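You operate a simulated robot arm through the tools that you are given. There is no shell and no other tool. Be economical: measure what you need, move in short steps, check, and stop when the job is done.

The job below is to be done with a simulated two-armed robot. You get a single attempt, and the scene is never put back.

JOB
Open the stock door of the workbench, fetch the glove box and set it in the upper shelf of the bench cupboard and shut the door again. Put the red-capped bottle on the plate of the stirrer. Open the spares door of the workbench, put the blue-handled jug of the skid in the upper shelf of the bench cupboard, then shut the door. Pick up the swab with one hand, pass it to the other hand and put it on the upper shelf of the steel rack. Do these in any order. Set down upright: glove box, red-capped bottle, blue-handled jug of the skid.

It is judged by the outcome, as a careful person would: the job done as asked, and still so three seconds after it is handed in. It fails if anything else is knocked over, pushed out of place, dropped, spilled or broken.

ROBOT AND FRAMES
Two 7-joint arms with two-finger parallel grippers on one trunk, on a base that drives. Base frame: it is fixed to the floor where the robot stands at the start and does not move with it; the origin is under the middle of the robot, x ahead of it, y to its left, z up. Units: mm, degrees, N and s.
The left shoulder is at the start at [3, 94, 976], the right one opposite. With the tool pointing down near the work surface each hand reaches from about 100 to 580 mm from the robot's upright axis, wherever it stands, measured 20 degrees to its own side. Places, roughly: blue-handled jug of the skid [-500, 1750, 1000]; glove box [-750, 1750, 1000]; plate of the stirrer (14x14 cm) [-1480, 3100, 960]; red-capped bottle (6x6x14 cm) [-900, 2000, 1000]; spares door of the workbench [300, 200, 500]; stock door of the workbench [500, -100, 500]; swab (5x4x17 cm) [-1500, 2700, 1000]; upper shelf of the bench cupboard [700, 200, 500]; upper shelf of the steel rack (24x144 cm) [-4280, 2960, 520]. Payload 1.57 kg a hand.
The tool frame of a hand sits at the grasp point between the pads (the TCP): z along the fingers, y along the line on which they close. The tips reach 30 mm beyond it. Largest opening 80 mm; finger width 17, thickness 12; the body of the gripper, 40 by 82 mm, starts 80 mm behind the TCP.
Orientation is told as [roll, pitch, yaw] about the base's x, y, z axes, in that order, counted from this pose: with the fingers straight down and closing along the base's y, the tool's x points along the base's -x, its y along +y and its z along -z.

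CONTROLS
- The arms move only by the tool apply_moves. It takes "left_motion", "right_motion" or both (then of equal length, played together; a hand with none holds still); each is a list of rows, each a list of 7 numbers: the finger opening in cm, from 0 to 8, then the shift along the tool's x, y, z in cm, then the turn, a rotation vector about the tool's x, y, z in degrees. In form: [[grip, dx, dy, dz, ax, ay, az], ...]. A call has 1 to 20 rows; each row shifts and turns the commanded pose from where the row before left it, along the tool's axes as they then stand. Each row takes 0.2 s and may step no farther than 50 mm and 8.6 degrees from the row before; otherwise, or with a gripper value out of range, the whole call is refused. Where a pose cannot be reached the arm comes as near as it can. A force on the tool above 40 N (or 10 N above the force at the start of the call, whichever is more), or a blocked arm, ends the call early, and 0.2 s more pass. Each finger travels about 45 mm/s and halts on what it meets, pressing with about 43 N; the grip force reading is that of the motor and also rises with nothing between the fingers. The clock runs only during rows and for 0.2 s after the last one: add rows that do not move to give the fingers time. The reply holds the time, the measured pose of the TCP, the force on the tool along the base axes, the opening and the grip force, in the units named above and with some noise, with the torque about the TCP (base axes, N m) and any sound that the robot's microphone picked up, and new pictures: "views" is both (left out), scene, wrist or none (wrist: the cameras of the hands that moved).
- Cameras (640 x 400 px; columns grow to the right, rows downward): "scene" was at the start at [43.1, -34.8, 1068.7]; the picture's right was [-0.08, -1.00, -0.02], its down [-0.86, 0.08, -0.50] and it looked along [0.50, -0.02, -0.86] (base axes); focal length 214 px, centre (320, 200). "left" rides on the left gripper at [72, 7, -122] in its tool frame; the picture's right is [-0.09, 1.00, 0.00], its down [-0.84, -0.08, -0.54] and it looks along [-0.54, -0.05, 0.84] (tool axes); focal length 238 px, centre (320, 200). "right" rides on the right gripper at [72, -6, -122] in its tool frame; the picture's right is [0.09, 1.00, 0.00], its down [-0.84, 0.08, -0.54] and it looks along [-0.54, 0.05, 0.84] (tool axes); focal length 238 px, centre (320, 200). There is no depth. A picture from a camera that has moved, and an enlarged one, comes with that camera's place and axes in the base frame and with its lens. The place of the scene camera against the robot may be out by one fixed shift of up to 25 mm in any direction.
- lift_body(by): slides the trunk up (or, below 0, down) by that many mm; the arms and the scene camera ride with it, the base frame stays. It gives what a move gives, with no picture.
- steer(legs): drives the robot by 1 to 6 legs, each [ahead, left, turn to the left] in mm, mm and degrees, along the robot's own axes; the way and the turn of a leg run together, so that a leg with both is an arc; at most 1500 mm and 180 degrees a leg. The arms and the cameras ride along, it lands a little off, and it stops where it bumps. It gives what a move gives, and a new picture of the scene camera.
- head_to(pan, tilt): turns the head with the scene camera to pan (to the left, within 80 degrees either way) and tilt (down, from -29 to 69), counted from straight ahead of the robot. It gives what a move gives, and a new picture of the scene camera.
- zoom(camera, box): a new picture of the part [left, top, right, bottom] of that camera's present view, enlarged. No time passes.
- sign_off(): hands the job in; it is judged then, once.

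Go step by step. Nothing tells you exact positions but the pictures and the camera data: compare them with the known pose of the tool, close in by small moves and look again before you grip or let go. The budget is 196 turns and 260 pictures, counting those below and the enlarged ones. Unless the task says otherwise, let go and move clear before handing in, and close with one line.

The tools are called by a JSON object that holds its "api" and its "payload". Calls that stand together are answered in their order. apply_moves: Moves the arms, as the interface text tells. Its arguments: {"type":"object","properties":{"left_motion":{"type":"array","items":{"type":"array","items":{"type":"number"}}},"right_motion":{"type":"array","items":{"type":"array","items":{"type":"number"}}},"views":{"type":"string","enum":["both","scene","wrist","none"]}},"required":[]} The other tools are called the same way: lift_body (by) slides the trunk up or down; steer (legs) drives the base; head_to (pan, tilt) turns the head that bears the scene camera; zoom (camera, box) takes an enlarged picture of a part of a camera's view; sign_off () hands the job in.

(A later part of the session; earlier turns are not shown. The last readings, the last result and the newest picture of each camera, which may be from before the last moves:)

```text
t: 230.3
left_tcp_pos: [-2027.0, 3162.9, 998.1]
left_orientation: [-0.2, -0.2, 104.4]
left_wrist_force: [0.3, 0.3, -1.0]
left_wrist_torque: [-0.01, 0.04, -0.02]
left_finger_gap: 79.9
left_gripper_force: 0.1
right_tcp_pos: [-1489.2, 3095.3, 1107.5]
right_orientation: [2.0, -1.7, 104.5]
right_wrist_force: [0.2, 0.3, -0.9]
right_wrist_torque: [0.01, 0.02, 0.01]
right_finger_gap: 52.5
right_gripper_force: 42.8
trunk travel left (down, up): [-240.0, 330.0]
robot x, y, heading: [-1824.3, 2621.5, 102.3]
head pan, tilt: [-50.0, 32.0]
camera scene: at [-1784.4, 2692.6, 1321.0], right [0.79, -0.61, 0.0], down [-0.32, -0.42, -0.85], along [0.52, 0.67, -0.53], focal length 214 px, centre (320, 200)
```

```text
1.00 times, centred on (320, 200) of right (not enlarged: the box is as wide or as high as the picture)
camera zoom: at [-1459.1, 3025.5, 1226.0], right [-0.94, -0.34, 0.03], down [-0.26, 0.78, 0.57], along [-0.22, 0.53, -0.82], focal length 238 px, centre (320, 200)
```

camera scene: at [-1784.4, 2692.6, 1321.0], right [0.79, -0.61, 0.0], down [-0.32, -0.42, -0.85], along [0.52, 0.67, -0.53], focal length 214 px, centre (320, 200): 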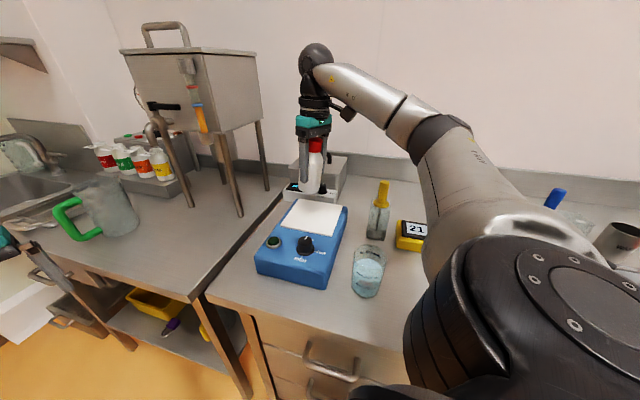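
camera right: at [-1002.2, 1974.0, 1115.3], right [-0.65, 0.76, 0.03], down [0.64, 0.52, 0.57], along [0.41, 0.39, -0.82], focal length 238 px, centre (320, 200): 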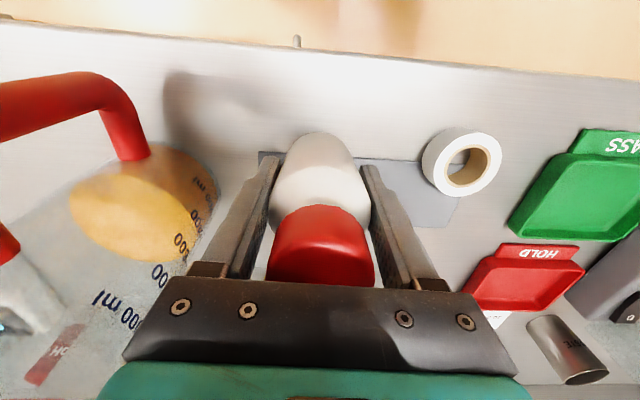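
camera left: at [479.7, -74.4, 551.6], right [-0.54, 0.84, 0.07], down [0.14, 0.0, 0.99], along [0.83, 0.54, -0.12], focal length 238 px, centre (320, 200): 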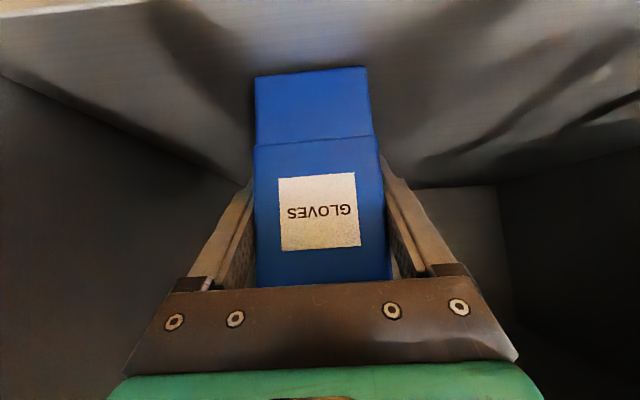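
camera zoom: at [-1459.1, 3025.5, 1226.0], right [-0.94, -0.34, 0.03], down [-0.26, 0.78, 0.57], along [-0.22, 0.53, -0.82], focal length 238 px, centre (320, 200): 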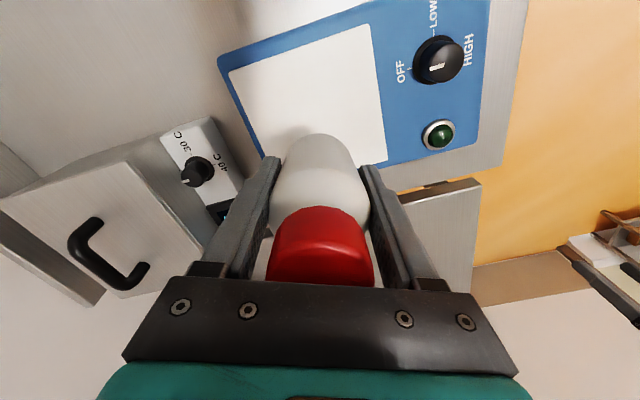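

The plate centre works out at (-1493, 3099): right under the bottle. Lower it.

{"api": "apply_moves", "payload": {"right_motion": [[4, 0, 0, 2, 0, 0, 0], [4, 0, 0, 2, 0, 0, 0], [4, 0, 0, 2, 0, 0, 0], [4, 0, 0, 1.2, 0, 0, 0], [4, 0, 0, 0, 0, 0, 0]]}}

```text
t: 231.5
left_tcp_pos: [-2028.1, 3162.2, 997.4]
left_orientation: [-0.2, -0.2, 104.4]
left_wrist_force: [-1.1, 1.0, -0.8]
left_wrist_torque: [0.0, 0.03, 0.0]
left_finger_gap: 80.2
left_gripper_force: 0.1
right_tcp_pos: [-1492.2, 3096.9, 1035.4]
right_orientation: [2.0, -1.8, 104.4]
right_wrist_force: [0.0, -0.4, -0.5]
right_wrist_torque: [0.0, 0.01, 0.01]
right_finger_gap: 52.3
right_gripper_force: 42.6
trunk travel left (down, up): [-240.0, 330.0]
robot x, y, heading: [-1823.7, 2620.5, 102.5]
head pan, tilt: [-50.0, 32.0]
camera scene: at [-1785.2, 2692.5, 1321.0], right [0.79, -0.61, 0.0], down [-0.32, -0.42, -0.85], along [0.52, 0.67, -0.53], focal length 214 px, centre (320, 200)
camera right: at [-1462.4, 3027.2, 1153.7], right [-0.94, -0.34, 0.03], down [-0.26, 0.78, 0.57], along [-0.22, 0.53, -0.82], focal length 238 px, centre (320, 200)
```

scene: 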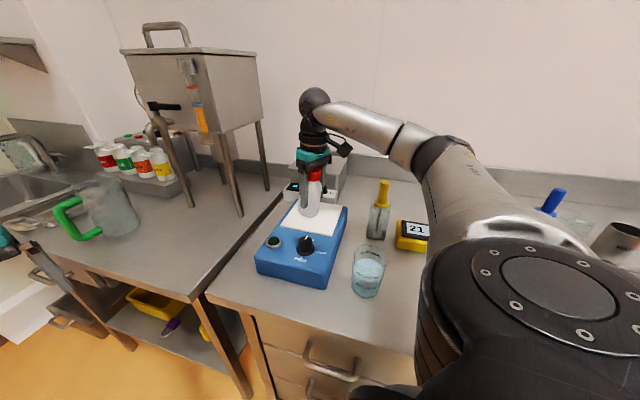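
right: 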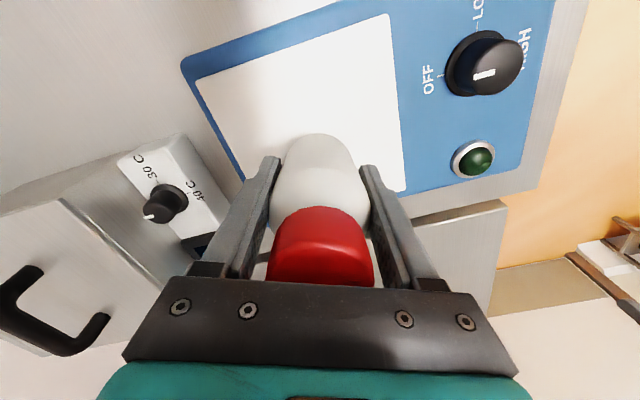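

Base is within a few mm of the plate centre. Lower gently to contact.

{"api": "apply_moves", "payload": {"right_motion": [[4, 0.5, 0, 0.6, 0, 0, 0], [4, 0, 0, 0.3, 0, 0, 0], [4, 0, 0, 0.2, 0, 0, 0], [4, 0, 0, 0, 0, 0, 0]], "views": "none"}}

{"api": "apply_moves", "payload": {"right_motion": [[4, 0, 0, 0.2, 0, 0, 0], [4, 0, 0, 0.15, 0, 0, 0], [4, 0, 0, 0, 0, 0, 0]], "views": "none"}}

```text
t: 232.5
left_tcp_pos: [-2028.5, 3163.3, 996.8]
left_orientation: [-0.2, -0.2, 104.5]
left_wrist_force: [1.0, -0.5, -0.7]
left_wrist_torque: [0.01, 0.02, 0.01]
left_finger_gap: 80.0
left_gripper_force: 0.1
right_tcp_pos: [-1490.4, 3090.8, 1021.9]
right_orientation: [2.0, -1.3, 104.4]
right_wrist_force: [-0.5, 0.8, -0.8]
right_wrist_torque: [-0.01, 0.02, -0.01]
right_finger_gap: 52.7
right_gripper_force: 24.7
trunk travel left (down, up): [-240.0, 330.0]
robot x, y, heading: [-1824.9, 2621.5, 102.2]
head pan, tilt: [-50.0, 32.0]
```

```text
t: 233.3
left_tcp_pos: [-2027.8, 3161.6, 998.3]
left_orientation: [-0.1, -0.3, 104.4]
left_wrist_force: [-0.3, -0.6, 0.4]
left_wrist_torque: [-0.01, 0.0, -0.02]
left_finger_gap: 79.8
left_gripper_force: 0.1
right_tcp_pos: [-1490.9, 3092.1, 1022.4]
right_orientation: [1.9, -1.8, 104.4]
right_wrist_force: [2.1, -0.6, 9.9]
right_wrist_torque: [-0.19, -0.2, 0.01]
right_finger_gap: 52.5
right_gripper_force: 43.3
trunk travel left (down, up): [-240.0, 330.0]
robot x, y, heading: [-1822.2, 2621.7, 102.3]
head pan, tilt: [-50.0, 32.0]
```

Contact at z≈1022, as expected. Release and lift away.

{"api": "apply_moves", "payload": {"right_motion": [[4, 0, 0, -0.1, 0, 0, 0], [8, 0, 0, 0, 0, 0, 0], [8, 0, 0, 0, 0, 0, 0], [8, 0, 0, 0, 0, 0, 0], [8, 0, 0, 0, 0, 0, 0], [8, 0, 0, -3, 0, 0, 0], [8, 0, 0, -3, 0, 0, 0], [8, 0, 0, -3, 0, 0, 0], [8, 0, 0, -3, 0, 0, 0]]}}

```text
t: 235.3
left_tcp_pos: [-2028.1, 3162.7, 998.2]
left_orientation: [-0.2, -0.2, 104.4]
left_wrist_force: [0.0, 0.5, 0.3]
left_wrist_torque: [0.03, -0.01, -0.01]
left_finger_gap: 79.6
left_gripper_force: 0.0
right_tcp_pos: [-1488.3, 3089.3, 1142.3]
right_orientation: [2.0, -1.6, 104.3]
right_wrist_force: [-0.4, -0.2, 0.3]
right_wrist_torque: [-0.02, -0.03, 0.03]
right_finger_gap: 79.8
right_gripper_force: 0.1
trunk travel left (down, up): [-240.0, 330.0]
robot x, y, heading: [-1822.4, 2621.5, 102.4]
head pan, tilt: [-50.0, 32.0]
camera scene: at [-1785.5, 2692.3, 1321.1], right [0.79, -0.61, 0.0], down [-0.32, -0.42, -0.85], along [0.52, 0.67, -0.53], focal length 214 px, centre (320, 200)
camera right: at [-1459.5, 3019.2, 1260.2], right [-0.94, -0.33, 0.03], down [-0.26, 0.78, 0.57], along [-0.21, 0.53, -0.82], focal length 238 px, centre (320, 200)
```

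scene: 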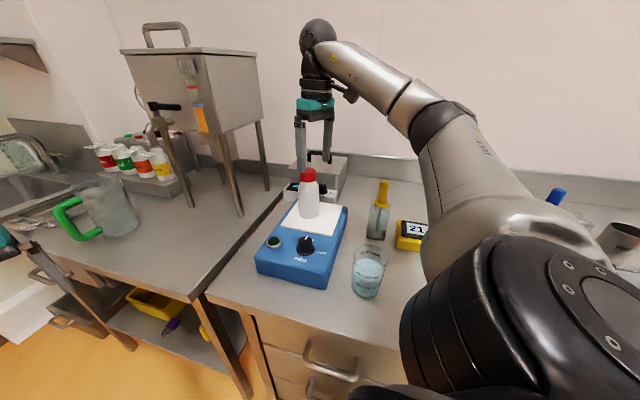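
right: 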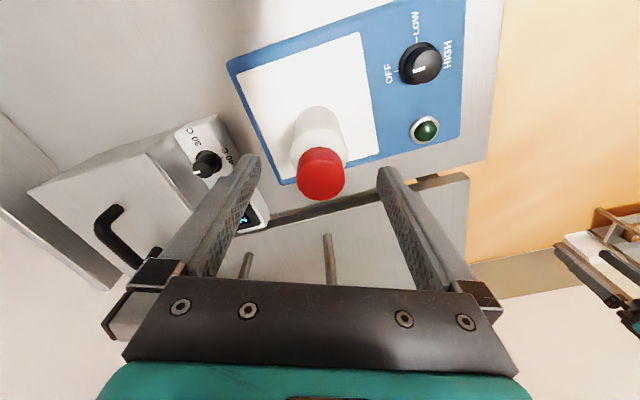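

Bottle is upright on the plate. I move away from the bench and along to the swab, keeping this orientation.

{"api": "steer", "payload": {"legs": [[0, 300, 0], [-334, 0, 0]]}}

{"api": "head_to", "payload": {"pan": -60, "tilt": 28}}

```text
t: 239.1
left_tcp_pos: [-2249.9, 2773.5, 997.5]
left_orientation: [-0.2, -0.1, 104.1]
left_wrist_force: [0.2, -0.2, 0.2]
left_wrist_torque: [0.0, -0.02, 0.0]
left_finger_gap: 79.8
left_gripper_force: 0.1
right_tcp_pos: [-1709.9, 2697.8, 1141.8]
right_orientation: [2.0, -1.8, 104.1]
right_wrist_force: [0.3, -0.1, -0.3]
right_wrist_torque: [0.04, 0.0, 0.01]
right_finger_gap: 80.0
right_gripper_force: 0.0
trunk travel left (down, up): [-240.0, 330.0]
robot x, y, heading: [-2048.3, 2233.0, 102.2]
head pan, tilt: [-50.0, 32.0]
camera scene: at [-2008.9, 2302.5, 1321.1], right [0.79, -0.61, 0.0], down [-0.33, -0.42, -0.85], along [0.52, 0.67, -0.53], focal length 214 px, centre (320, 200)
```

scene: 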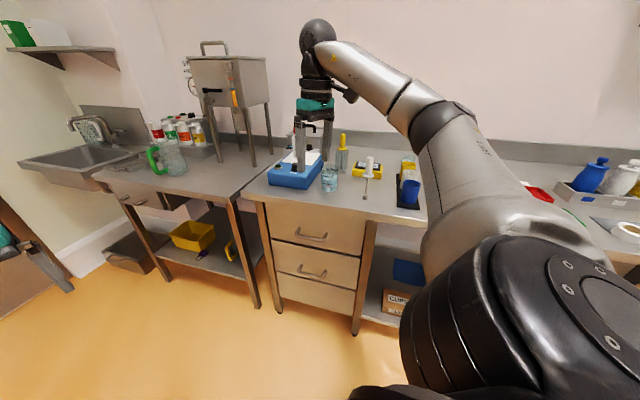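

```text
t: 239.8
left_tcp_pos: [-2249.6, 2774.0, 997.4]
left_orientation: [-0.2, -0.2, 104.0]
left_wrist_force: [-0.4, 0.5, -0.3]
left_wrist_torque: [0.0, -0.01, 0.02]
left_finger_gap: 79.7
left_gripper_force: 0.1
right_tcp_pos: [-1710.9, 2699.6, 1142.2]
right_orientation: [2.0, -1.7, 104.1]
right_wrist_force: [-0.5, -0.5, 0.4]
right_wrist_torque: [0.0, 0.01, 0.02]
right_finger_gap: 80.2
right_gripper_force: 0.0
trunk travel left (down, up): [-240.0, 330.0]
robot x, y, heading: [-2048.3, 2231.6, 102.2]
head pan, tilt: [-60.0, 28.0]
camera scene: at [-1996.4, 2293.6, 1327.3], right [0.67, -0.74, 0.0], down [-0.35, -0.32, -0.88], along [0.65, 0.59, -0.47], focal length 214 px, centre (320, 200)
```

scene: 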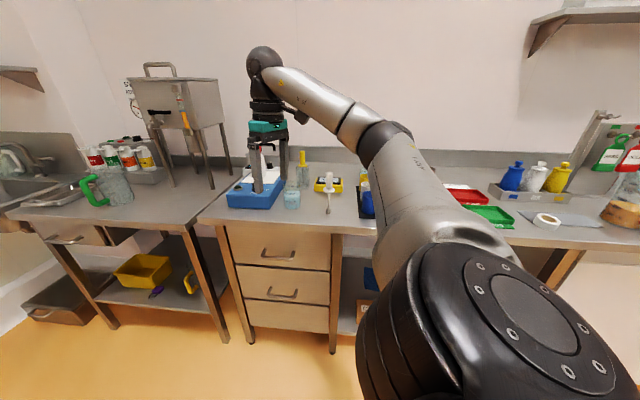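

{"api": "steer", "payload": {"legs": [[-60, -200, 0]]}}

{"api": "zoom", "payload": {"camera": "right", "box": [0, 0, 640, 400]}}

{"api": "zoom", "payload": {"camera": "scene", "box": [200, 100, 400, 225]}}

```text
t: 241.5
left_tcp_pos: [-2042.3, 2758.6, 999.2]
left_orientation: [-0.2, -0.3, 104.2]
left_wrist_force: [0.2, -0.9, -0.1]
left_wrist_torque: [-0.05, 0.02, 0.0]
left_finger_gap: 80.2
left_gripper_force: 0.0
right_tcp_pos: [-1502.2, 2684.3, 1140.8]
right_orientation: [2.0, -1.7, 104.1]
right_wrist_force: [0.3, -0.3, -0.6]
right_wrist_torque: [-0.04, 0.01, 0.0]
right_finger_gap: 79.9
right_gripper_force: 0.0
trunk travel left (down, up): [-240.0, 330.0]
robot x, y, heading: [-1839.5, 2214.5, 102.4]
head pan, tilt: [-60.0, 28.0]
camera scene: at [-1788.3, 2278.0, 1327.3], right [0.67, -0.74, 0.0], down [-0.35, -0.32, -0.88], along [0.65, 0.59, -0.47], focal length 214 px, centre (320, 200)
```

scene: 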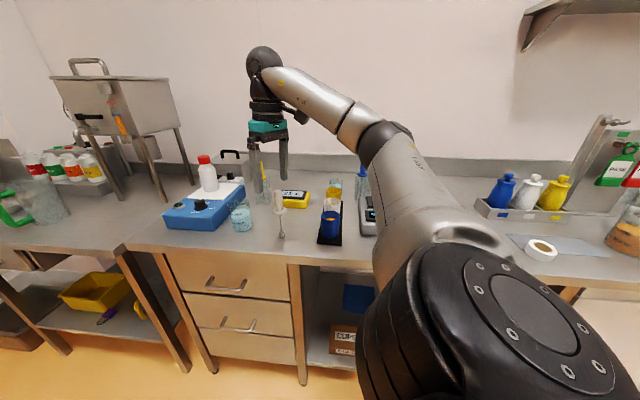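

```text
1.00 times, centred on (320, 200) of right (not enlarged: the box is as wide or as high as the picture)
camera zoom: at [-1474.3, 2613.4, 1259.8], right [-0.94, -0.33, 0.03], down [-0.26, 0.78, 0.57], along [-0.21, 0.53, -0.82], focal length 238 px, centre (320, 200)
```

zoom: 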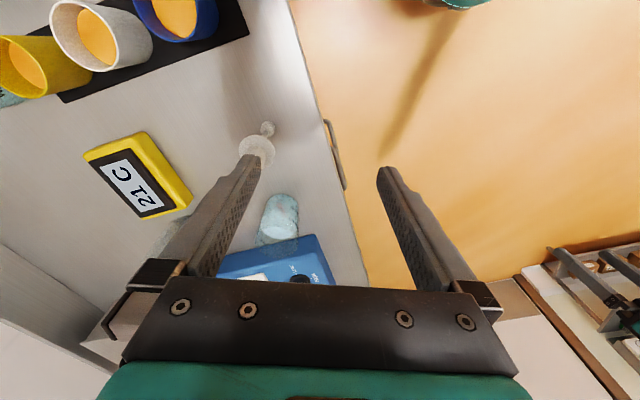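

```text
3.20 times, centred on (300, 162) of scene
camera zoom: at [-1788.3, 2278.0, 1327.3], right [0.67, -0.74, 0.0], down [-0.35, -0.32, -0.88], along [0.65, 0.59, -0.47], focal length 686 px, centre (384, 320)
```

zoom: 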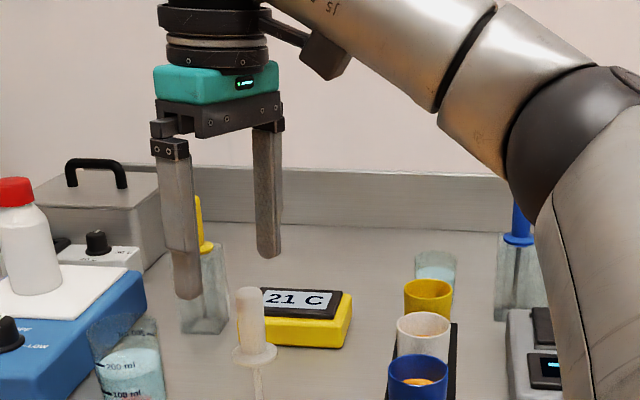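

Swab stem is at (-1448, 2742), near vertical. I move the hand over it.

{"api": "steer", "payload": {"legs": [[45, -65, 0]]}}

{"api": "zoom", "payload": {"camera": "right", "box": [0, 0, 640, 400]}}

```text
t: 242.5
left_tcp_pos: [-1989.3, 2816.9, 997.1]
left_orientation: [-0.1, -0.1, 104.2]
left_wrist_force: [0.2, -0.2, -0.8]
left_wrist_torque: [-0.05, 0.01, 0.02]
left_finger_gap: 80.0
left_gripper_force: 0.1
right_tcp_pos: [-1451.0, 2742.3, 1141.2]
right_orientation: [2.0, -1.8, 104.1]
right_wrist_force: [0.4, -0.7, -0.8]
right_wrist_torque: [0.01, 0.02, -0.01]
right_finger_gap: 79.9
right_gripper_force: 0.0
trunk travel left (down, up): [-240.0, 330.0]
robot x, y, heading: [-1785.1, 2273.8, 102.1]
head pan, tilt: [-60.0, 28.0]
camera scene: at [-1735.5, 2336.8, 1327.2], right [0.67, -0.74, 0.0], down [-0.35, -0.32, -0.88], along [0.65, 0.59, -0.47], focal length 214 px, centre (320, 200)
```

scene: 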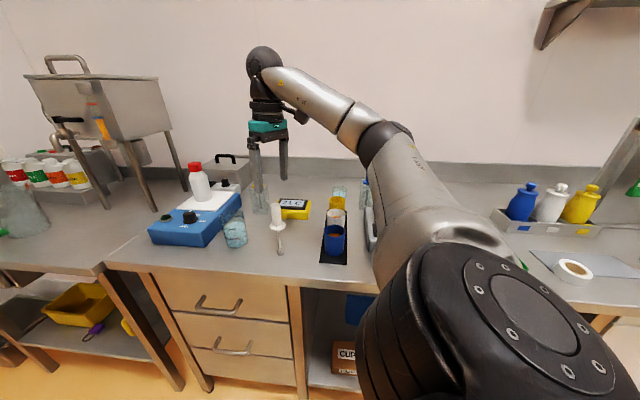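

```text
1.00 times, centred on (320, 200) of right (not enlarged: the box is as wide or as high as the picture)
camera zoom: at [-1421.3, 2672.1, 1259.5], right [-0.94, -0.33, 0.03], down [-0.26, 0.78, 0.57], along [-0.21, 0.53, -0.82], focal length 238 px, centre (320, 200)
```

zoom: 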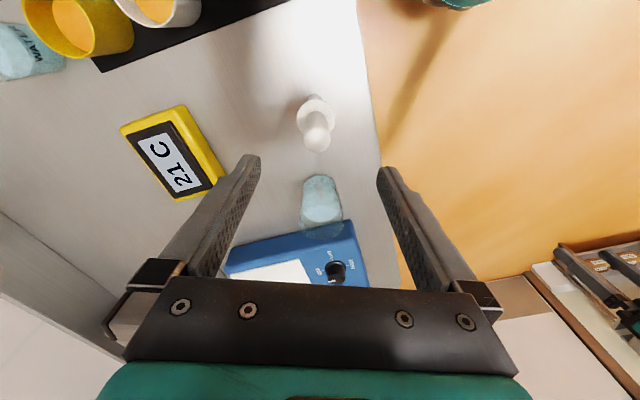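

Handle lies right under the tool axis. Descend and close on the handle.

{"api": "apply_moves", "payload": {"right_motion": [[6, 0.5, 0, 2.6, 0, 0, 0], [6, 0, 0, 2.6, 0, 0, 0], [6, 0, 0, 2.6, 0, 0, 0], [6, 0, 0, 2.3, 0, 0, 0], [6, 0, 0, 0, 0, 0, 0]], "views": "wrist"}}

{"api": "zoom", "payload": {"camera": "scene", "box": [210, 130, 330, 270]}}

```text
t: 243.7
left_tcp_pos: [-1989.6, 2816.2, 998.1]
left_orientation: [-0.2, 0.0, 104.2]
left_wrist_force: [0.4, 0.3, 0.5]
left_wrist_torque: [0.02, 0.01, 0.01]
left_finger_gap: 80.1
left_gripper_force: 0.1
right_tcp_pos: [-1452.6, 2738.7, 1041.7]
right_orientation: [1.9, -1.7, 104.1]
right_wrist_force: [0.0, -0.2, 0.0]
right_wrist_torque: [0.0, 0.01, -0.02]
right_finger_gap: 60.0
right_gripper_force: 0.1
trunk travel left (down, up): [-240.0, 330.0]
robot x, y, heading: [-1790.1, 2275.0, 102.3]
head pan, tilt: [-60.0, 28.0]
camera right: at [-1424.6, 2669.1, 1159.8], right [-0.94, -0.33, 0.03], down [-0.26, 0.78, 0.57], along [-0.21, 0.53, -0.82], focal length 238 px, centre (320, 200)
```

right: 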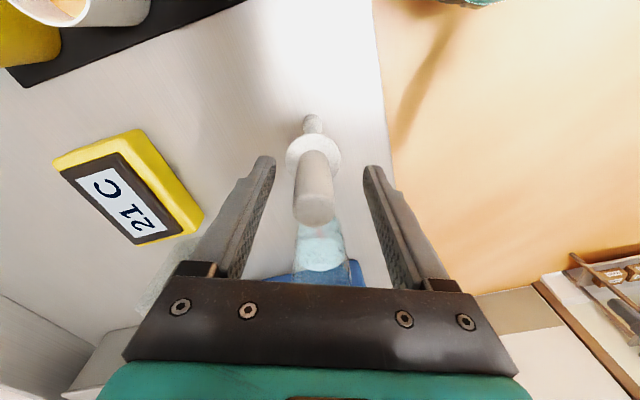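

```text
2.86 times, centred on (270, 200) of scene
camera zoom: at [-1736.2, 2336.0, 1327.4], right [0.67, -0.74, 0.0], down [-0.35, -0.32, -0.88], along [0.65, 0.59, -0.47], focal length 613 px, centre (463, 200)
```

zoom: 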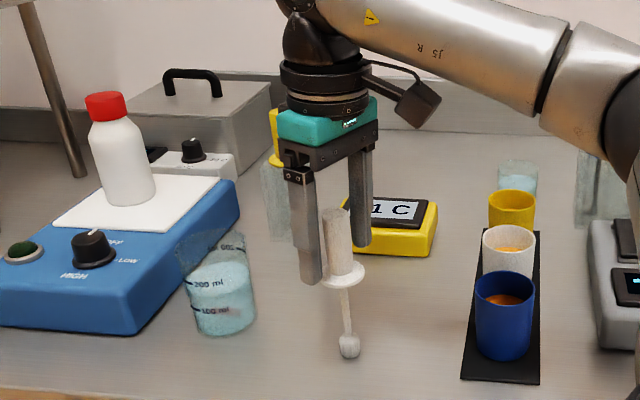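

The handle is between the fingers. Close and lift.

{"api": "apply_moves", "payload": {"right_motion": [[0, 0, 0, 0, 0, 0, 0], [0, 0, 0, 0, 0, 0, 0], [0, 0, 0, 0, 0, 0, 0], [0, 0, 0, 0, 0, 0, 0], [0, 0, 0, -1, 0, 0, 0], [0, 0, 0, -3, 0, 0, 0], [0, 0, 0, -3, 0, 0, 0], [0, 0, 0, -3, 0, 0, 0], [0, 0, 0, -3, 0, 0, 0]]}}

```text
t: 245.7
left_tcp_pos: [-1989.0, 2815.5, 997.9]
left_orientation: [-0.2, -0.3, 104.2]
left_wrist_force: [0.3, -1.0, -0.1]
left_wrist_torque: [0.0, 0.0, 0.02]
left_finger_gap: 80.1
left_gripper_force: 0.0
right_tcp_pos: [-1451.0, 2734.7, 1170.1]
right_orientation: [1.9, -1.7, 104.0]
right_wrist_force: [-0.5, 0.5, 1.1]
right_wrist_torque: [-0.01, -0.02, -0.02]
right_finger_gap: 22.2
right_gripper_force: 34.8
right hand out of reach, approached as far as the arm can: row 9
trunk travel left (down, up): [-240.0, 330.0]
robot x, y, heading: [-1786.1, 2272.5, 102.1]
head pan, tilt: [-60.0, 28.0]
camera scene: at [-1736.5, 2335.6, 1327.4], right [0.67, -0.74, 0.0], down [-0.35, -0.32, -0.88], along [0.65, 0.59, -0.47], focal length 214 px, centre (320, 200)
camera right: at [-1422.8, 2663.4, 1288.8], right [-0.94, -0.33, 0.03], down [-0.25, 0.78, 0.57], along [-0.21, 0.53, -0.82], focal length 238 px, centre (320, 200)
```

scene: 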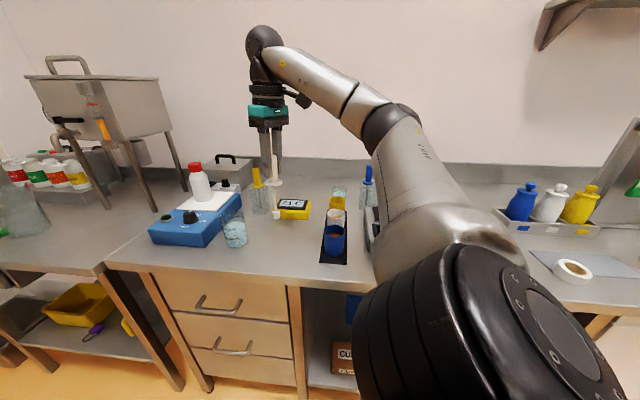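
right: 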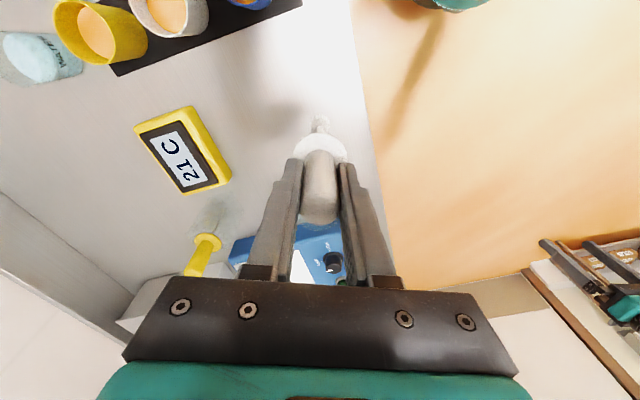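

Swab held; its tip is 137 mm below the TCP. I move out to the aisle for the hand-over.

{"api": "steer", "payload": {"legs": [[0, 500, 0]]}}

{"api": "head_to", "payload": {"pan": 0, "tilt": 35}}

{"api": "apply_moves", "payload": {"right_motion": [[0, 0, 4, 1, 0, 0, 0], [0, 0, 4, 1, 0, 0, 0], [0, -1, 4, 1, 0, 0, 0], [0, -1, 4, 1, 0, 0, 0], [0, -1, 4, 1, 0, 0, 0], [0, -1.5, 4, 0, 0, 0, 0], [0, -1.5, 4, 0, 0, 0, 0], [0, -1.5, 4, 0, 0, 0, 0]], "left_motion": [[8, 0, 4, 0, 0, 0, 0], [8, 0, 4, 0, 0, 0, 0], [8, 0, 4, 0, 0, 0, 0], [8, 0, 4, 0, 0, 0, 0], [8, 0, 0, 0, 0, 0, 0], [8, 0, 0, 0, 0, 0, 0], [8, 0, 0, 0, 0, 0, 0], [8, 0, 0, 0, 0, 0, 0]]}}

```text
t: 248.7
left_tcp_pos: [-2483.6, 2709.8, 997.9]
left_orientation: [-0.1, -0.1, 104.0]
left_wrist_force: [0.0, 0.1, 0.4]
left_wrist_torque: [0.0, -0.01, -0.02]
left_finger_gap: 80.1
left_gripper_force: 0.1
right_tcp_pos: [-1943.8, 2628.2, 1170.6]
right_orientation: [1.8, -1.8, 103.9]
right_wrist_force: [0.2, -0.1, 0.0]
right_wrist_torque: [0.0, 0.01, -0.01]
right_finger_gap: 22.3
right_gripper_force: 34.7
trunk travel left (down, up): [-240.0, 330.0]
robot x, y, heading: [-2284.6, 2167.1, 102.2]
head pan, tilt: [-60.0, 28.0]
camera scene: at [-2229.6, 2229.4, 1327.4], right [0.67, -0.74, 0.0], down [-0.35, -0.32, -0.88], along [0.65, 0.59, -0.47], focal length 214 px, centre (320, 200)
```

scene: 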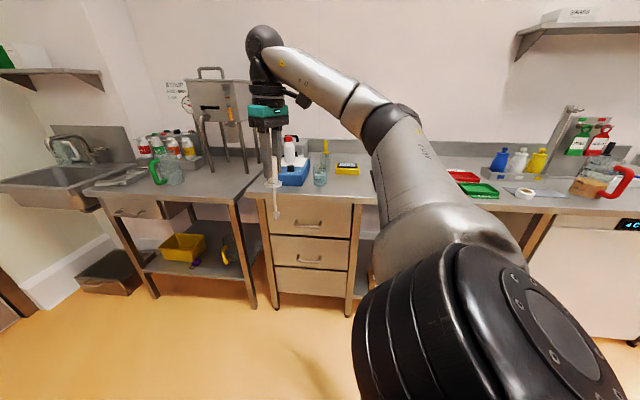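

```text
t: 250.0
left_tcp_pos: [-2482.4, 2711.1, 998.0]
left_orientation: [-0.2, 0.0, 104.1]
left_wrist_force: [-0.1, 0.9, -1.1]
left_wrist_torque: [-0.05, 0.0, 0.06]
left_finger_gap: 80.3
left_gripper_force: 0.0
right_tcp_pos: [-1943.9, 2627.7, 1169.9]
right_orientation: [2.0, -1.8, 104.0]
right_wrist_force: [0.7, -0.1, 0.2]
right_wrist_torque: [-0.02, 0.01, -0.04]
right_finger_gap: 22.0
right_gripper_force: 34.7
trunk travel left (down, up): [-240.0, 330.0]
robot x, y, heading: [-2278.9, 2168.2, 102.0]
head pan, tilt: [0.0, 35.0]
camera scene: at [-2315.2, 2254.3, 1316.4], right [0.98, 0.21, 0.0], down [0.12, -0.56, -0.82], along [-0.17, 0.8, -0.57], focal length 214 px, centre (320, 200)
```

scene: 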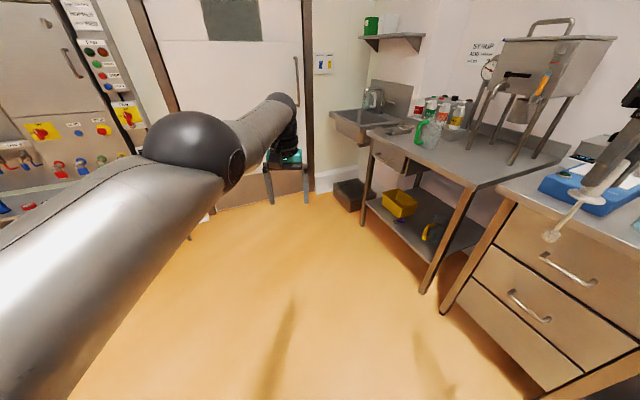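

```text
t: 251.8
left_tcp_pos: [-2643.2, 2678.1, 996.5]
left_orientation: [-0.3, 0.0, 104.3]
left_wrist_force: [-0.2, -0.2, -0.9]
left_wrist_torque: [0.01, 0.02, 0.0]
left_finger_gap: 80.0
left_gripper_force: 0.1
left hand out of reach, approached as far as the arm can: row 1
right_tcp_pos: [-2278.0, 2624.3, 1132.6]
right_orientation: [1.8, -1.6, 103.8]
right_wrist_force: [-1.2, 0.3, -0.6]
right_wrist_torque: [0.03, 0.02, -0.03]
right_finger_gap: 21.6
right_gripper_force: 35.2
trunk travel left (down, up): [-240.0, 330.0]
robot x, y, heading: [-2281.9, 2164.7, 102.1]
head pan, tilt: [0.0, 35.0]
camera scene: at [-2316.2, 2254.3, 1316.4], right [0.98, 0.21, 0.0], down [0.12, -0.56, -0.82], along [-0.17, 0.8, -0.57], focal length 214 px, centre (320, 200)
camera right: at [-2248.4, 2553.4, 1251.2], right [-0.94, -0.33, 0.03], down [-0.25, 0.78, 0.57], along [-0.21, 0.53, -0.82], focal length 238 px, centre (320, 200)
camera left: at [-2631.9, 2607.3, 1118.2], right [-0.99, -0.15, 0.0], down [-0.13, 0.83, 0.54], along [-0.08, 0.54, -0.84], focal length 238 px, centre (320, 200)
```

scene: 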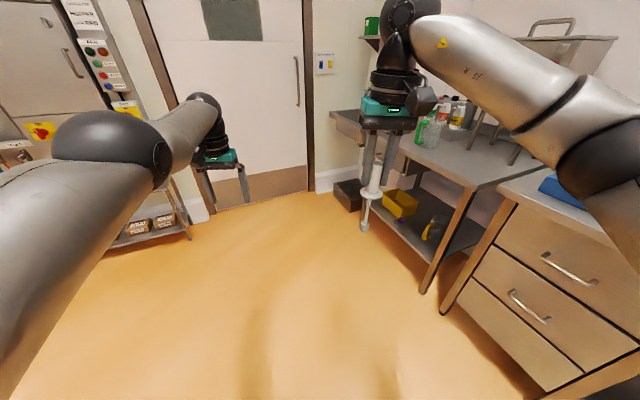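
right: 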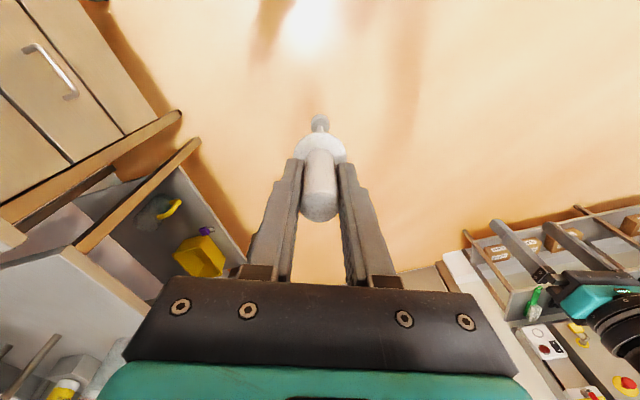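
left: 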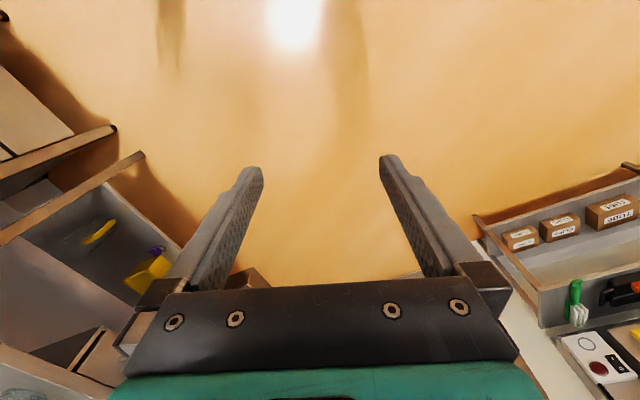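

I bring the swab further forward and left, and tilt the left hand forward in its place.

{"api": "apply_moves", "payload": {"right_motion": [[0, -3.2, 2.7, 0.5, 0, 0, 0], [0, -3.2, 2.7, 0.5, 0, 0, 0], [0, -3.2, 2.7, 0.5, 0, 0, 0], [0, -3.2, 2.7, 0.5, 0, 0, 0], [0, -3.2, 2.7, 0.5, 0, 0, 0], [0, -3.2, 2.7, 0.5, 0, 0, 0]], "left_motion": [[8, 0, 0, 0, 0, -8.4, 0], [8, 0, 0, 0, 0, -8.4, 0], [8, 0, 0, 0, 0, -8.4, 0], [8, 0, 0, 0, 0, -8.4, 0], [8, 0, 0, 0, 0, -8.4, 0], [8, 0, 0, 0, 0, -8.4, 0]]}}

```text
t: 253.2
left_tcp_pos: [-2693.0, 2830.5, 995.5]
left_orientation: [-0.3, -50.7, 104.4]
left_wrist_force: [0.2, 0.2, 0.0]
left_wrist_torque: [-0.03, -0.01, -0.01]
left_finger_gap: 79.8
left_gripper_force: 0.1
left hand out of reach, approached as far as the arm can: row 1, 2, 3, 4, 5, 6
right_tcp_pos: [-2409.4, 2695.7, 1092.8]
right_orientation: [1.8, -1.8, 103.9]
right_wrist_force: [0.2, -0.9, 0.3]
right_wrist_torque: [0.01, -0.03, -0.03]
right_finger_gap: 21.7
right_gripper_force: 34.8
right hand out of reach, approached as far as the arm can: row 4, 5, 6
trunk travel left (down, up): [-240.0, 330.0]
robot x, y, heading: [-2282.8, 2169.8, 102.0]
head pan, tilt: [0.0, 35.0]
camera scene: at [-2315.0, 2254.9, 1316.3], right [0.98, 0.21, 0.0], down [0.12, -0.56, -0.82], along [-0.17, 0.8, -0.57], focal length 214 px, centre (320, 200)
camera right: at [-2381.4, 2625.8, 1211.2], right [-0.94, -0.33, 0.03], down [-0.25, 0.78, 0.57], along [-0.21, 0.53, -0.82], focal length 238 px, centre (320, 200)
camera left: at [-2665.8, 2692.3, 1017.1], right [-0.98, -0.19, 0.07], down [0.04, 0.13, 0.99], along [-0.19, 0.97, -0.12], focal length 238 px, centre (320, 200)
```

scene: 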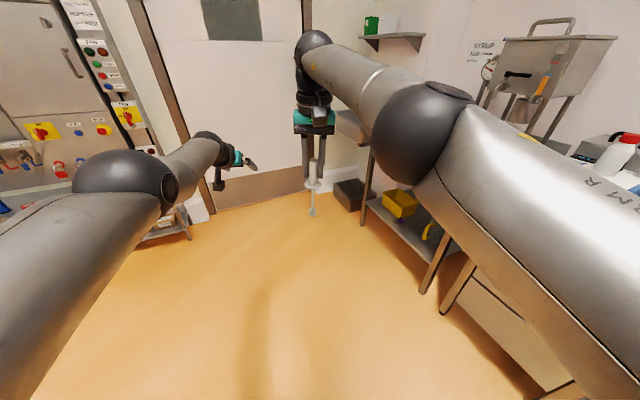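
right: 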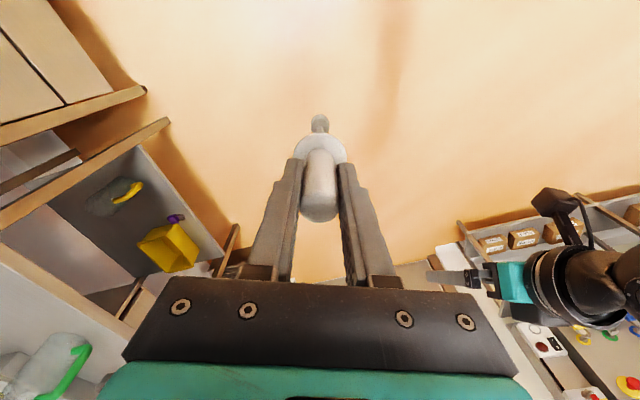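
left: 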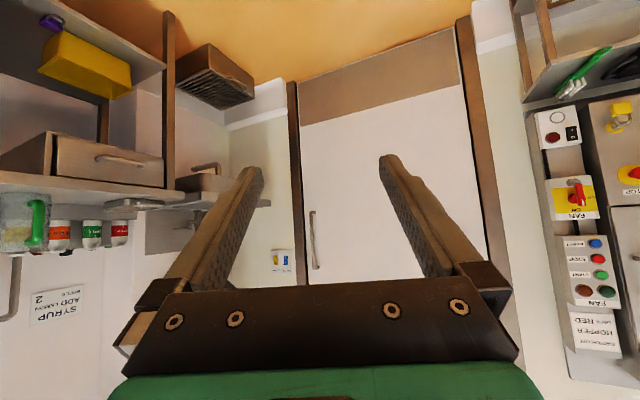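

Better: I'll tilt the right hand so the swab points forward, and take its stem from above with the left hand tool-down. Restore the left, and pull back and tilt the right.

{"api": "apply_moves", "payload": {"left_motion": [[8, 0, 0, 0, 0, 8.4, 0], [8, 0, 0, 0, 0, 8.4, 0], [8, 0, 0, 0, 0, 8.4, 0], [8, 0, 0, 0, 0, 8.4, 0], [8, 0, 0, -2, 0, 8.4, 0], [8, 0, 0, -3, 0, 8.4, 0], [8, 0, 0, -4, 0, 0, 0], [8, 0, 0, -4, 0, 0, 0], [8, 0, 0, 0, 0, 0, 0], [8, 0, 0, 0, 0, 0, 0]], "right_motion": [[0, 4, -0.5, 0, 0, 0, 0], [0, 4, -0.5, 0, 0, 0, 0], [0, 3, -0.5, 0, 0, 0, 0], [0, 0, 0, 0, 0, -8.5, 0], [0, 0, 0, 0, 0, -8.5, 0], [0, 0, 0, 0, 0, -8.5, 0], [0, 0, 0, 0, 0, -8.5, 0], [0, 0, 0, 0, 0, -8.5, 0], [0, 0, 0, 0, 0, -8.5, 0], [0, 0, 0, 0, 0, -8.5, 0]]}}

```text
t: 255.4
left_tcp_pos: [-2643.7, 2660.2, 1115.6]
left_orientation: [-0.2, -0.1, 104.0]
left_wrist_force: [0.5, 0.1, -0.5]
left_wrist_torque: [-0.01, -0.01, -0.01]
left_finger_gap: 80.0
left_gripper_force: 0.1
left hand out of reach, approached as far as the arm can: row 1, 2, 3, 4, 5, 6, 7, 8
right_tcp_pos: [-2369.0, 2591.5, 1090.8]
right_orientation: [4.1, -61.4, 100.4]
right_wrist_force: [-0.5, -0.1, -0.1]
right_wrist_torque: [0.01, 0.01, -0.04]
right_finger_gap: 21.8
right_gripper_force: 35.3
trunk travel left (down, up): [-240.0, 330.0]
robot x, y, heading: [-2284.3, 2166.9, 102.5]
head pan, tilt: [0.0, 35.0]
camera scene: at [-2315.3, 2254.1, 1316.4], right [0.98, 0.21, 0.0], down [0.12, -0.56, -0.82], along [-0.17, 0.8, -0.57], focal length 214 px, centre (320, 200)
camera right: at [-2328.8, 2455.6, 1083.7], right [-0.96, -0.28, -0.05], down [-0.02, -0.08, 1.0], along [-0.29, 0.96, 0.07], focal length 238 px, centre (320, 200)
camera left: at [-2632.6, 2588.9, 1236.1], right [-0.99, -0.15, 0.0], down [-0.13, 0.83, 0.54], along [-0.08, 0.54, -0.84], focal length 238 px, centre (320, 200)
```

scene: 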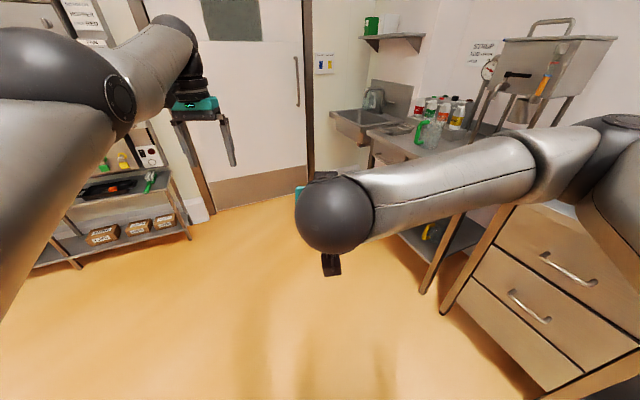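
right: 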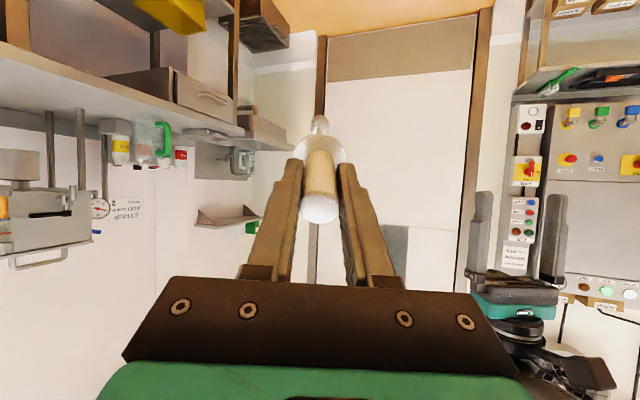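
left: 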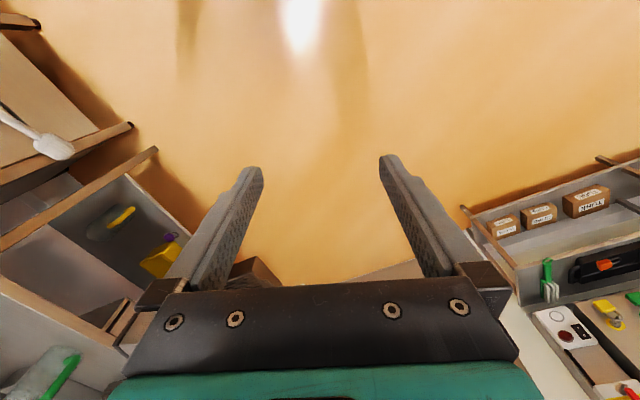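

Swab now points forward. I push it 60 mm further forward and bring the left hand over its stem, staying above.

{"api": "apply_moves", "payload": {"right_motion": [[0, -1.45, 0, 2.65, 0, 0, 0], [0, -1.45, 0, 2.65, 0, 0, 0], [0, 0, 0, 0, 0, 0, 0], [0, 0, 0, 0, 0, 0, 0], [0, 0, 0, 0, 0, 0, 0], [0, 0, 0, 0, 0, 0, 0], [0, 0, 0, 0, 0, 0, 0]], "left_motion": [[8, 0, 0, -3, 0, 0, 0], [8, 0, 0, -1, 0, 0, 0], [8, 0, -4, 0, 0, 0, 0], [8, 0, -4, 0, 0, 0, 0], [8, 0, -4, 0, 0, 0, 0], [8, 0, -4, 0, 0, 0, 0], [8, 0, -2, 0, 0, 0, 0]]}}

```text
t: 257.0
left_tcp_pos: [-2464.2, 2686.2, 1148.2]
left_orientation: [-0.2, -0.1, 104.2]
left_wrist_force: [1.1, -0.5, 0.5]
left_wrist_torque: [0.0, -0.01, -0.02]
left_finger_gap: 80.1
left_gripper_force: 0.1
left hand out of reach, approached as far as the arm can: row 1, 2, 6, 7
right_tcp_pos: [-2382.9, 2648.5, 1090.5]
right_orientation: [4.0, -61.2, 100.6]
right_wrist_force: [0.4, 0.1, 0.1]
right_wrist_torque: [-0.02, 0.01, 0.01]
right_finger_gap: 22.0
right_gripper_force: 34.5
trunk travel left (down, up): [-240.0, 330.0]
robot x, y, heading: [-2282.1, 2164.6, 102.1]
head pan, tilt: [0.0, 35.0]
camera scene: at [-2315.4, 2254.2, 1316.4], right [0.98, 0.21, 0.0], down [0.12, -0.56, -0.82], along [-0.17, 0.8, -0.57], focal length 214 px, centre (320, 200)
camera right: at [-2343.4, 2514.0, 1084.9], right [-0.96, -0.28, -0.05], down [-0.03, -0.08, 1.0], along [-0.29, 0.96, 0.07], focal length 238 px, centre (320, 200)
camera left: at [-2454.1, 2612.9, 1269.2], right [-0.99, -0.15, 0.0], down [-0.13, 0.83, 0.54], along [-0.08, 0.54, -0.84], focal length 238 px, centre (320, 200)
```

scene: 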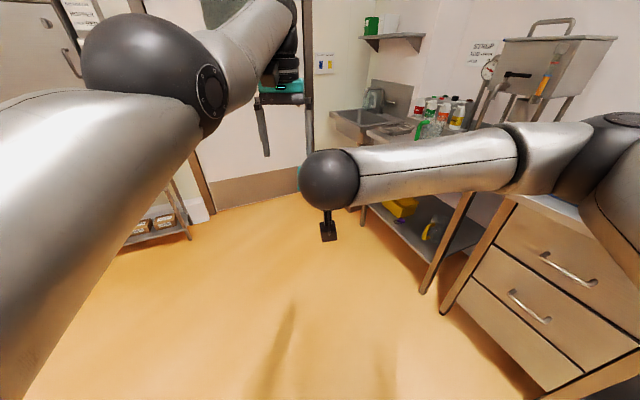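
right: 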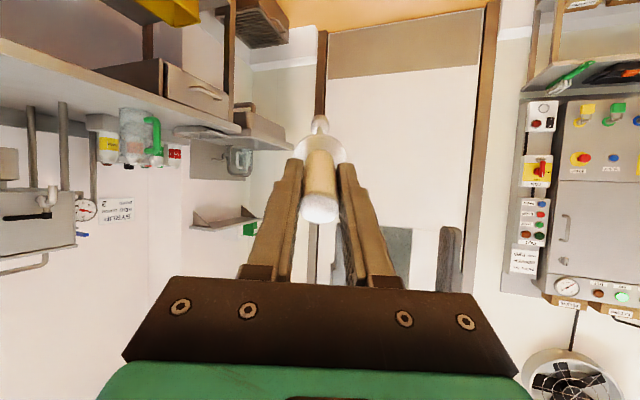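
left: 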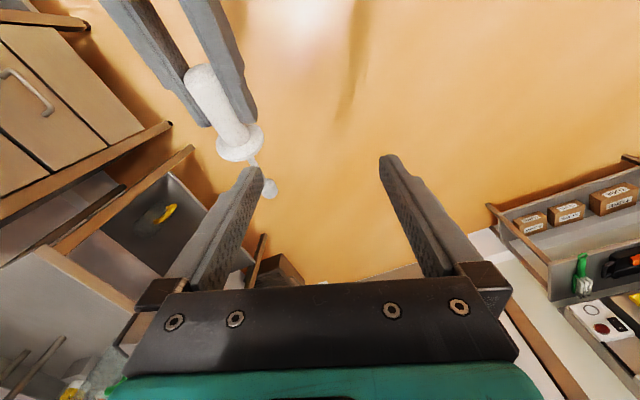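

Clear view: mid-stem is at about (-2402, 2725, 1046). Move the left hand over it and part-way down.

{"api": "apply_moves", "payload": {"left_motion": [[8, -0.8, -2.4, 0, 0, 0, 0], [8, -0.8, -2.4, 0, 0, 0, 0], [8, -0.7, -2.2, 0, 0, 0, 0], [8, 0, 0, 2, 0, 0, 0], [8, 0, 0, 2, 0, 0, 0], [8, 0, 0, 0, 0, 0, 0]], "views": "wrist"}}

```text
t: 258.4
left_tcp_pos: [-2416.4, 2686.9, 1100.8]
left_orientation: [-0.4, -0.3, 104.1]
left_wrist_force: [6.8, 2.0, 10.2]
left_wrist_torque: [0.18, -0.57, 0.06]
left_finger_gap: 79.8
left_gripper_force: 0.1
left hand out of reach, approached as far as the arm can: row 1, 2, 3, 4
right_tcp_pos: [-2384.3, 2647.7, 1089.7]
right_orientation: [3.9, -60.8, 100.8]
right_wrist_force: [-6.5, -1.1, -9.9]
right_wrist_torque: [-0.58, 0.15, 0.28]
right_finger_gap: 21.8
right_gripper_force: 35.2
trunk travel left (down, up): [-240.0, 330.0]
robot x, y, heading: [-2275.1, 2168.2, 102.1]
head pan, tilt: [0.0, 35.0]
camera left: at [-2406.8, 2614.6, 1223.0], right [-0.99, -0.15, -0.01], down [-0.13, 0.83, 0.55], along [-0.08, 0.54, -0.84], focal length 238 px, centre (320, 200)
```

left: 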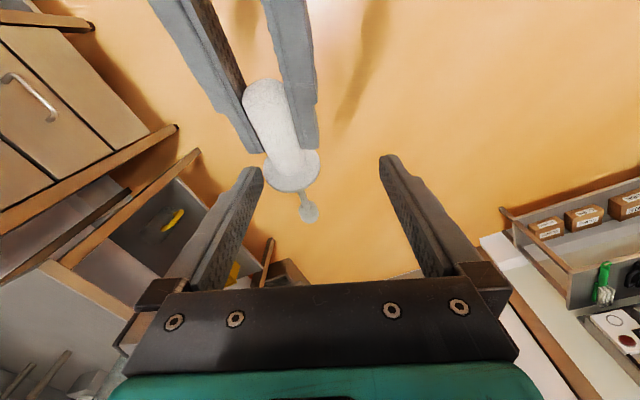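

Slight contact between the hands; I raise the left again and take it forward.

{"api": "apply_moves", "payload": {"left_motion": [[8, 0, 0, -2, 0, 0, 0], [8, 0, 0, -2, 0, 0, 0], [8, -2, 0, -1, 0, 0, 0], [8, -2, 0, 0, 0, 0, 0], [8, -2, 0, 0, 0, 0, 0], [8, 0, 0, 0, 0, 0, 0]]}}

```text
t: 259.8
left_tcp_pos: [-2421.4, 2687.1, 1140.0]
left_orientation: [-0.2, -0.1, 104.1]
left_wrist_force: [0.4, -0.2, 0.1]
left_wrist_torque: [0.03, -0.01, 0.03]
left_finger_gap: 80.1
left_gripper_force: 0.0
left hand out of reach, approached as far as the arm can: row 3, 4, 5
right_tcp_pos: [-2383.8, 2649.5, 1090.2]
right_orientation: [3.8, -61.2, 100.5]
right_wrist_force: [-0.2, 0.2, -0.4]
right_wrist_torque: [0.0, -0.03, 0.03]
right_finger_gap: 21.8
right_gripper_force: 35.0
trunk travel left (down, up): [-240.0, 330.0]
robot x, y, heading: [-2278.4, 2169.1, 102.1]
head pan, tilt: [0.0, 35.0]
camera scene: at [-2315.3, 2254.3, 1316.4], right [0.98, 0.21, 0.0], down [0.12, -0.56, -0.82], along [-0.17, 0.8, -0.57], focal length 214 px, centre (320, 200)
camera left: at [-2410.4, 2614.7, 1261.2], right [-0.99, -0.15, 0.0], down [-0.13, 0.83, 0.54], along [-0.08, 0.54, -0.84], focal length 238 px, centre (320, 200)
```

scene: 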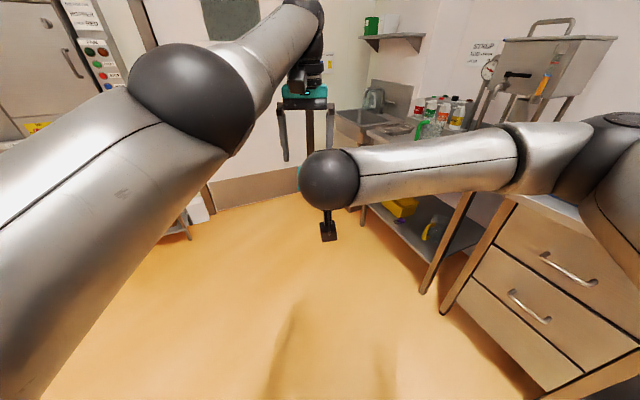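
left: 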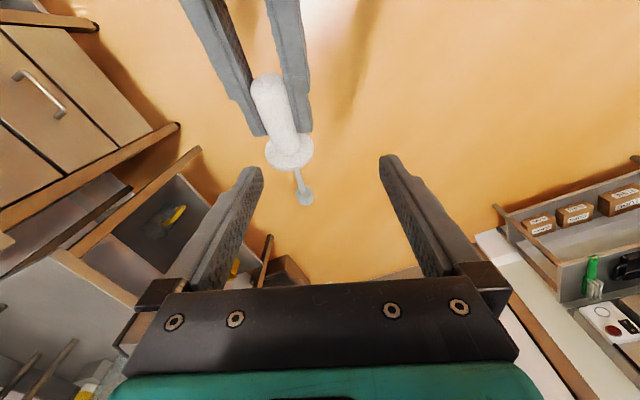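

The left can't go further forward, so I bring the swab to it: right hand 36 mm back and 19 mm left.

{"api": "apply_moves", "payload": {"right_motion": [[0, 0.86, 0.93, -1.58, 0, 0, 0], [0, 0.86, 0.93, -1.58, 0, 0, 0], [0, 0, 0, 0, 0, 0, 0]], "left_motion": [[8, 0, 0, 0, 0, 0, 0], [8, 0, 0, 0, 0, 0, 0], [8, 0, 0, 0, 0, 0, 0]], "views": "wrist"}}

```text
t: 260.6
left_tcp_pos: [-2420.5, 2687.5, 1139.9]
left_orientation: [-0.2, -0.2, 104.1]
left_wrist_force: [-0.5, -0.1, -0.3]
left_wrist_torque: [0.0, 0.01, -0.02]
left_finger_gap: 79.8
left_gripper_force: 0.0
right_tcp_pos: [-2392.2, 2609.6, 1089.8]
right_orientation: [3.9, -61.1, 100.4]
right_wrist_force: [0.0, -0.5, -0.3]
right_wrist_torque: [-0.01, -0.01, 0.0]
right_finger_gap: 21.5
right_gripper_force: 34.8
trunk travel left (down, up): [-240.0, 330.0]
robot x, y, heading: [-2281.9, 2165.1, 102.2]
head pan, tilt: [0.0, 35.0]
camera right: at [-2352.1, 2473.8, 1084.6], right [-0.96, -0.28, -0.05], down [-0.03, -0.08, 1.0], along [-0.29, 0.96, 0.07], focal length 238 px, centre (320, 200)
camera left: at [-2410.4, 2614.8, 1261.1], right [-0.99, -0.15, 0.0], down [-0.13, 0.83, 0.54], along [-0.08, 0.54, -0.84], focal length 238 px, centre (320, 200)
```

right: 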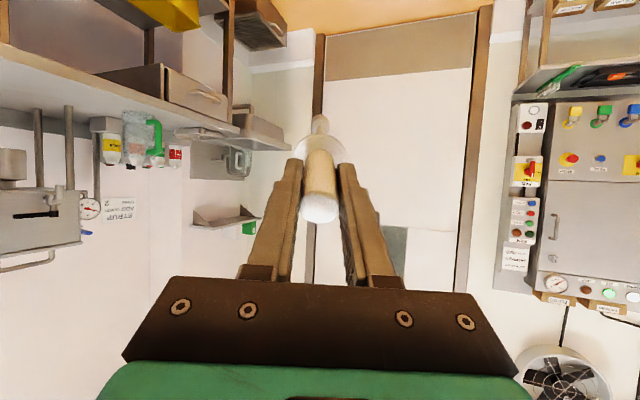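
left: 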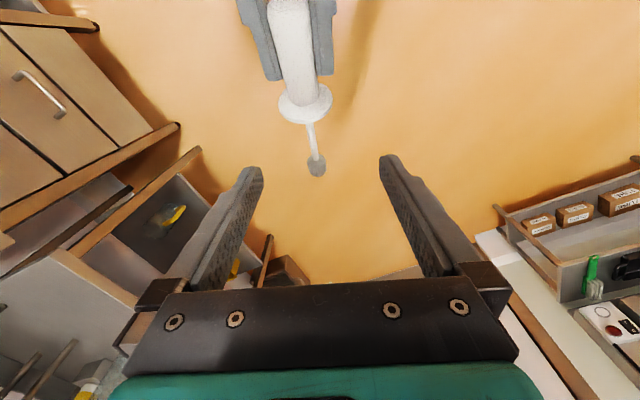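

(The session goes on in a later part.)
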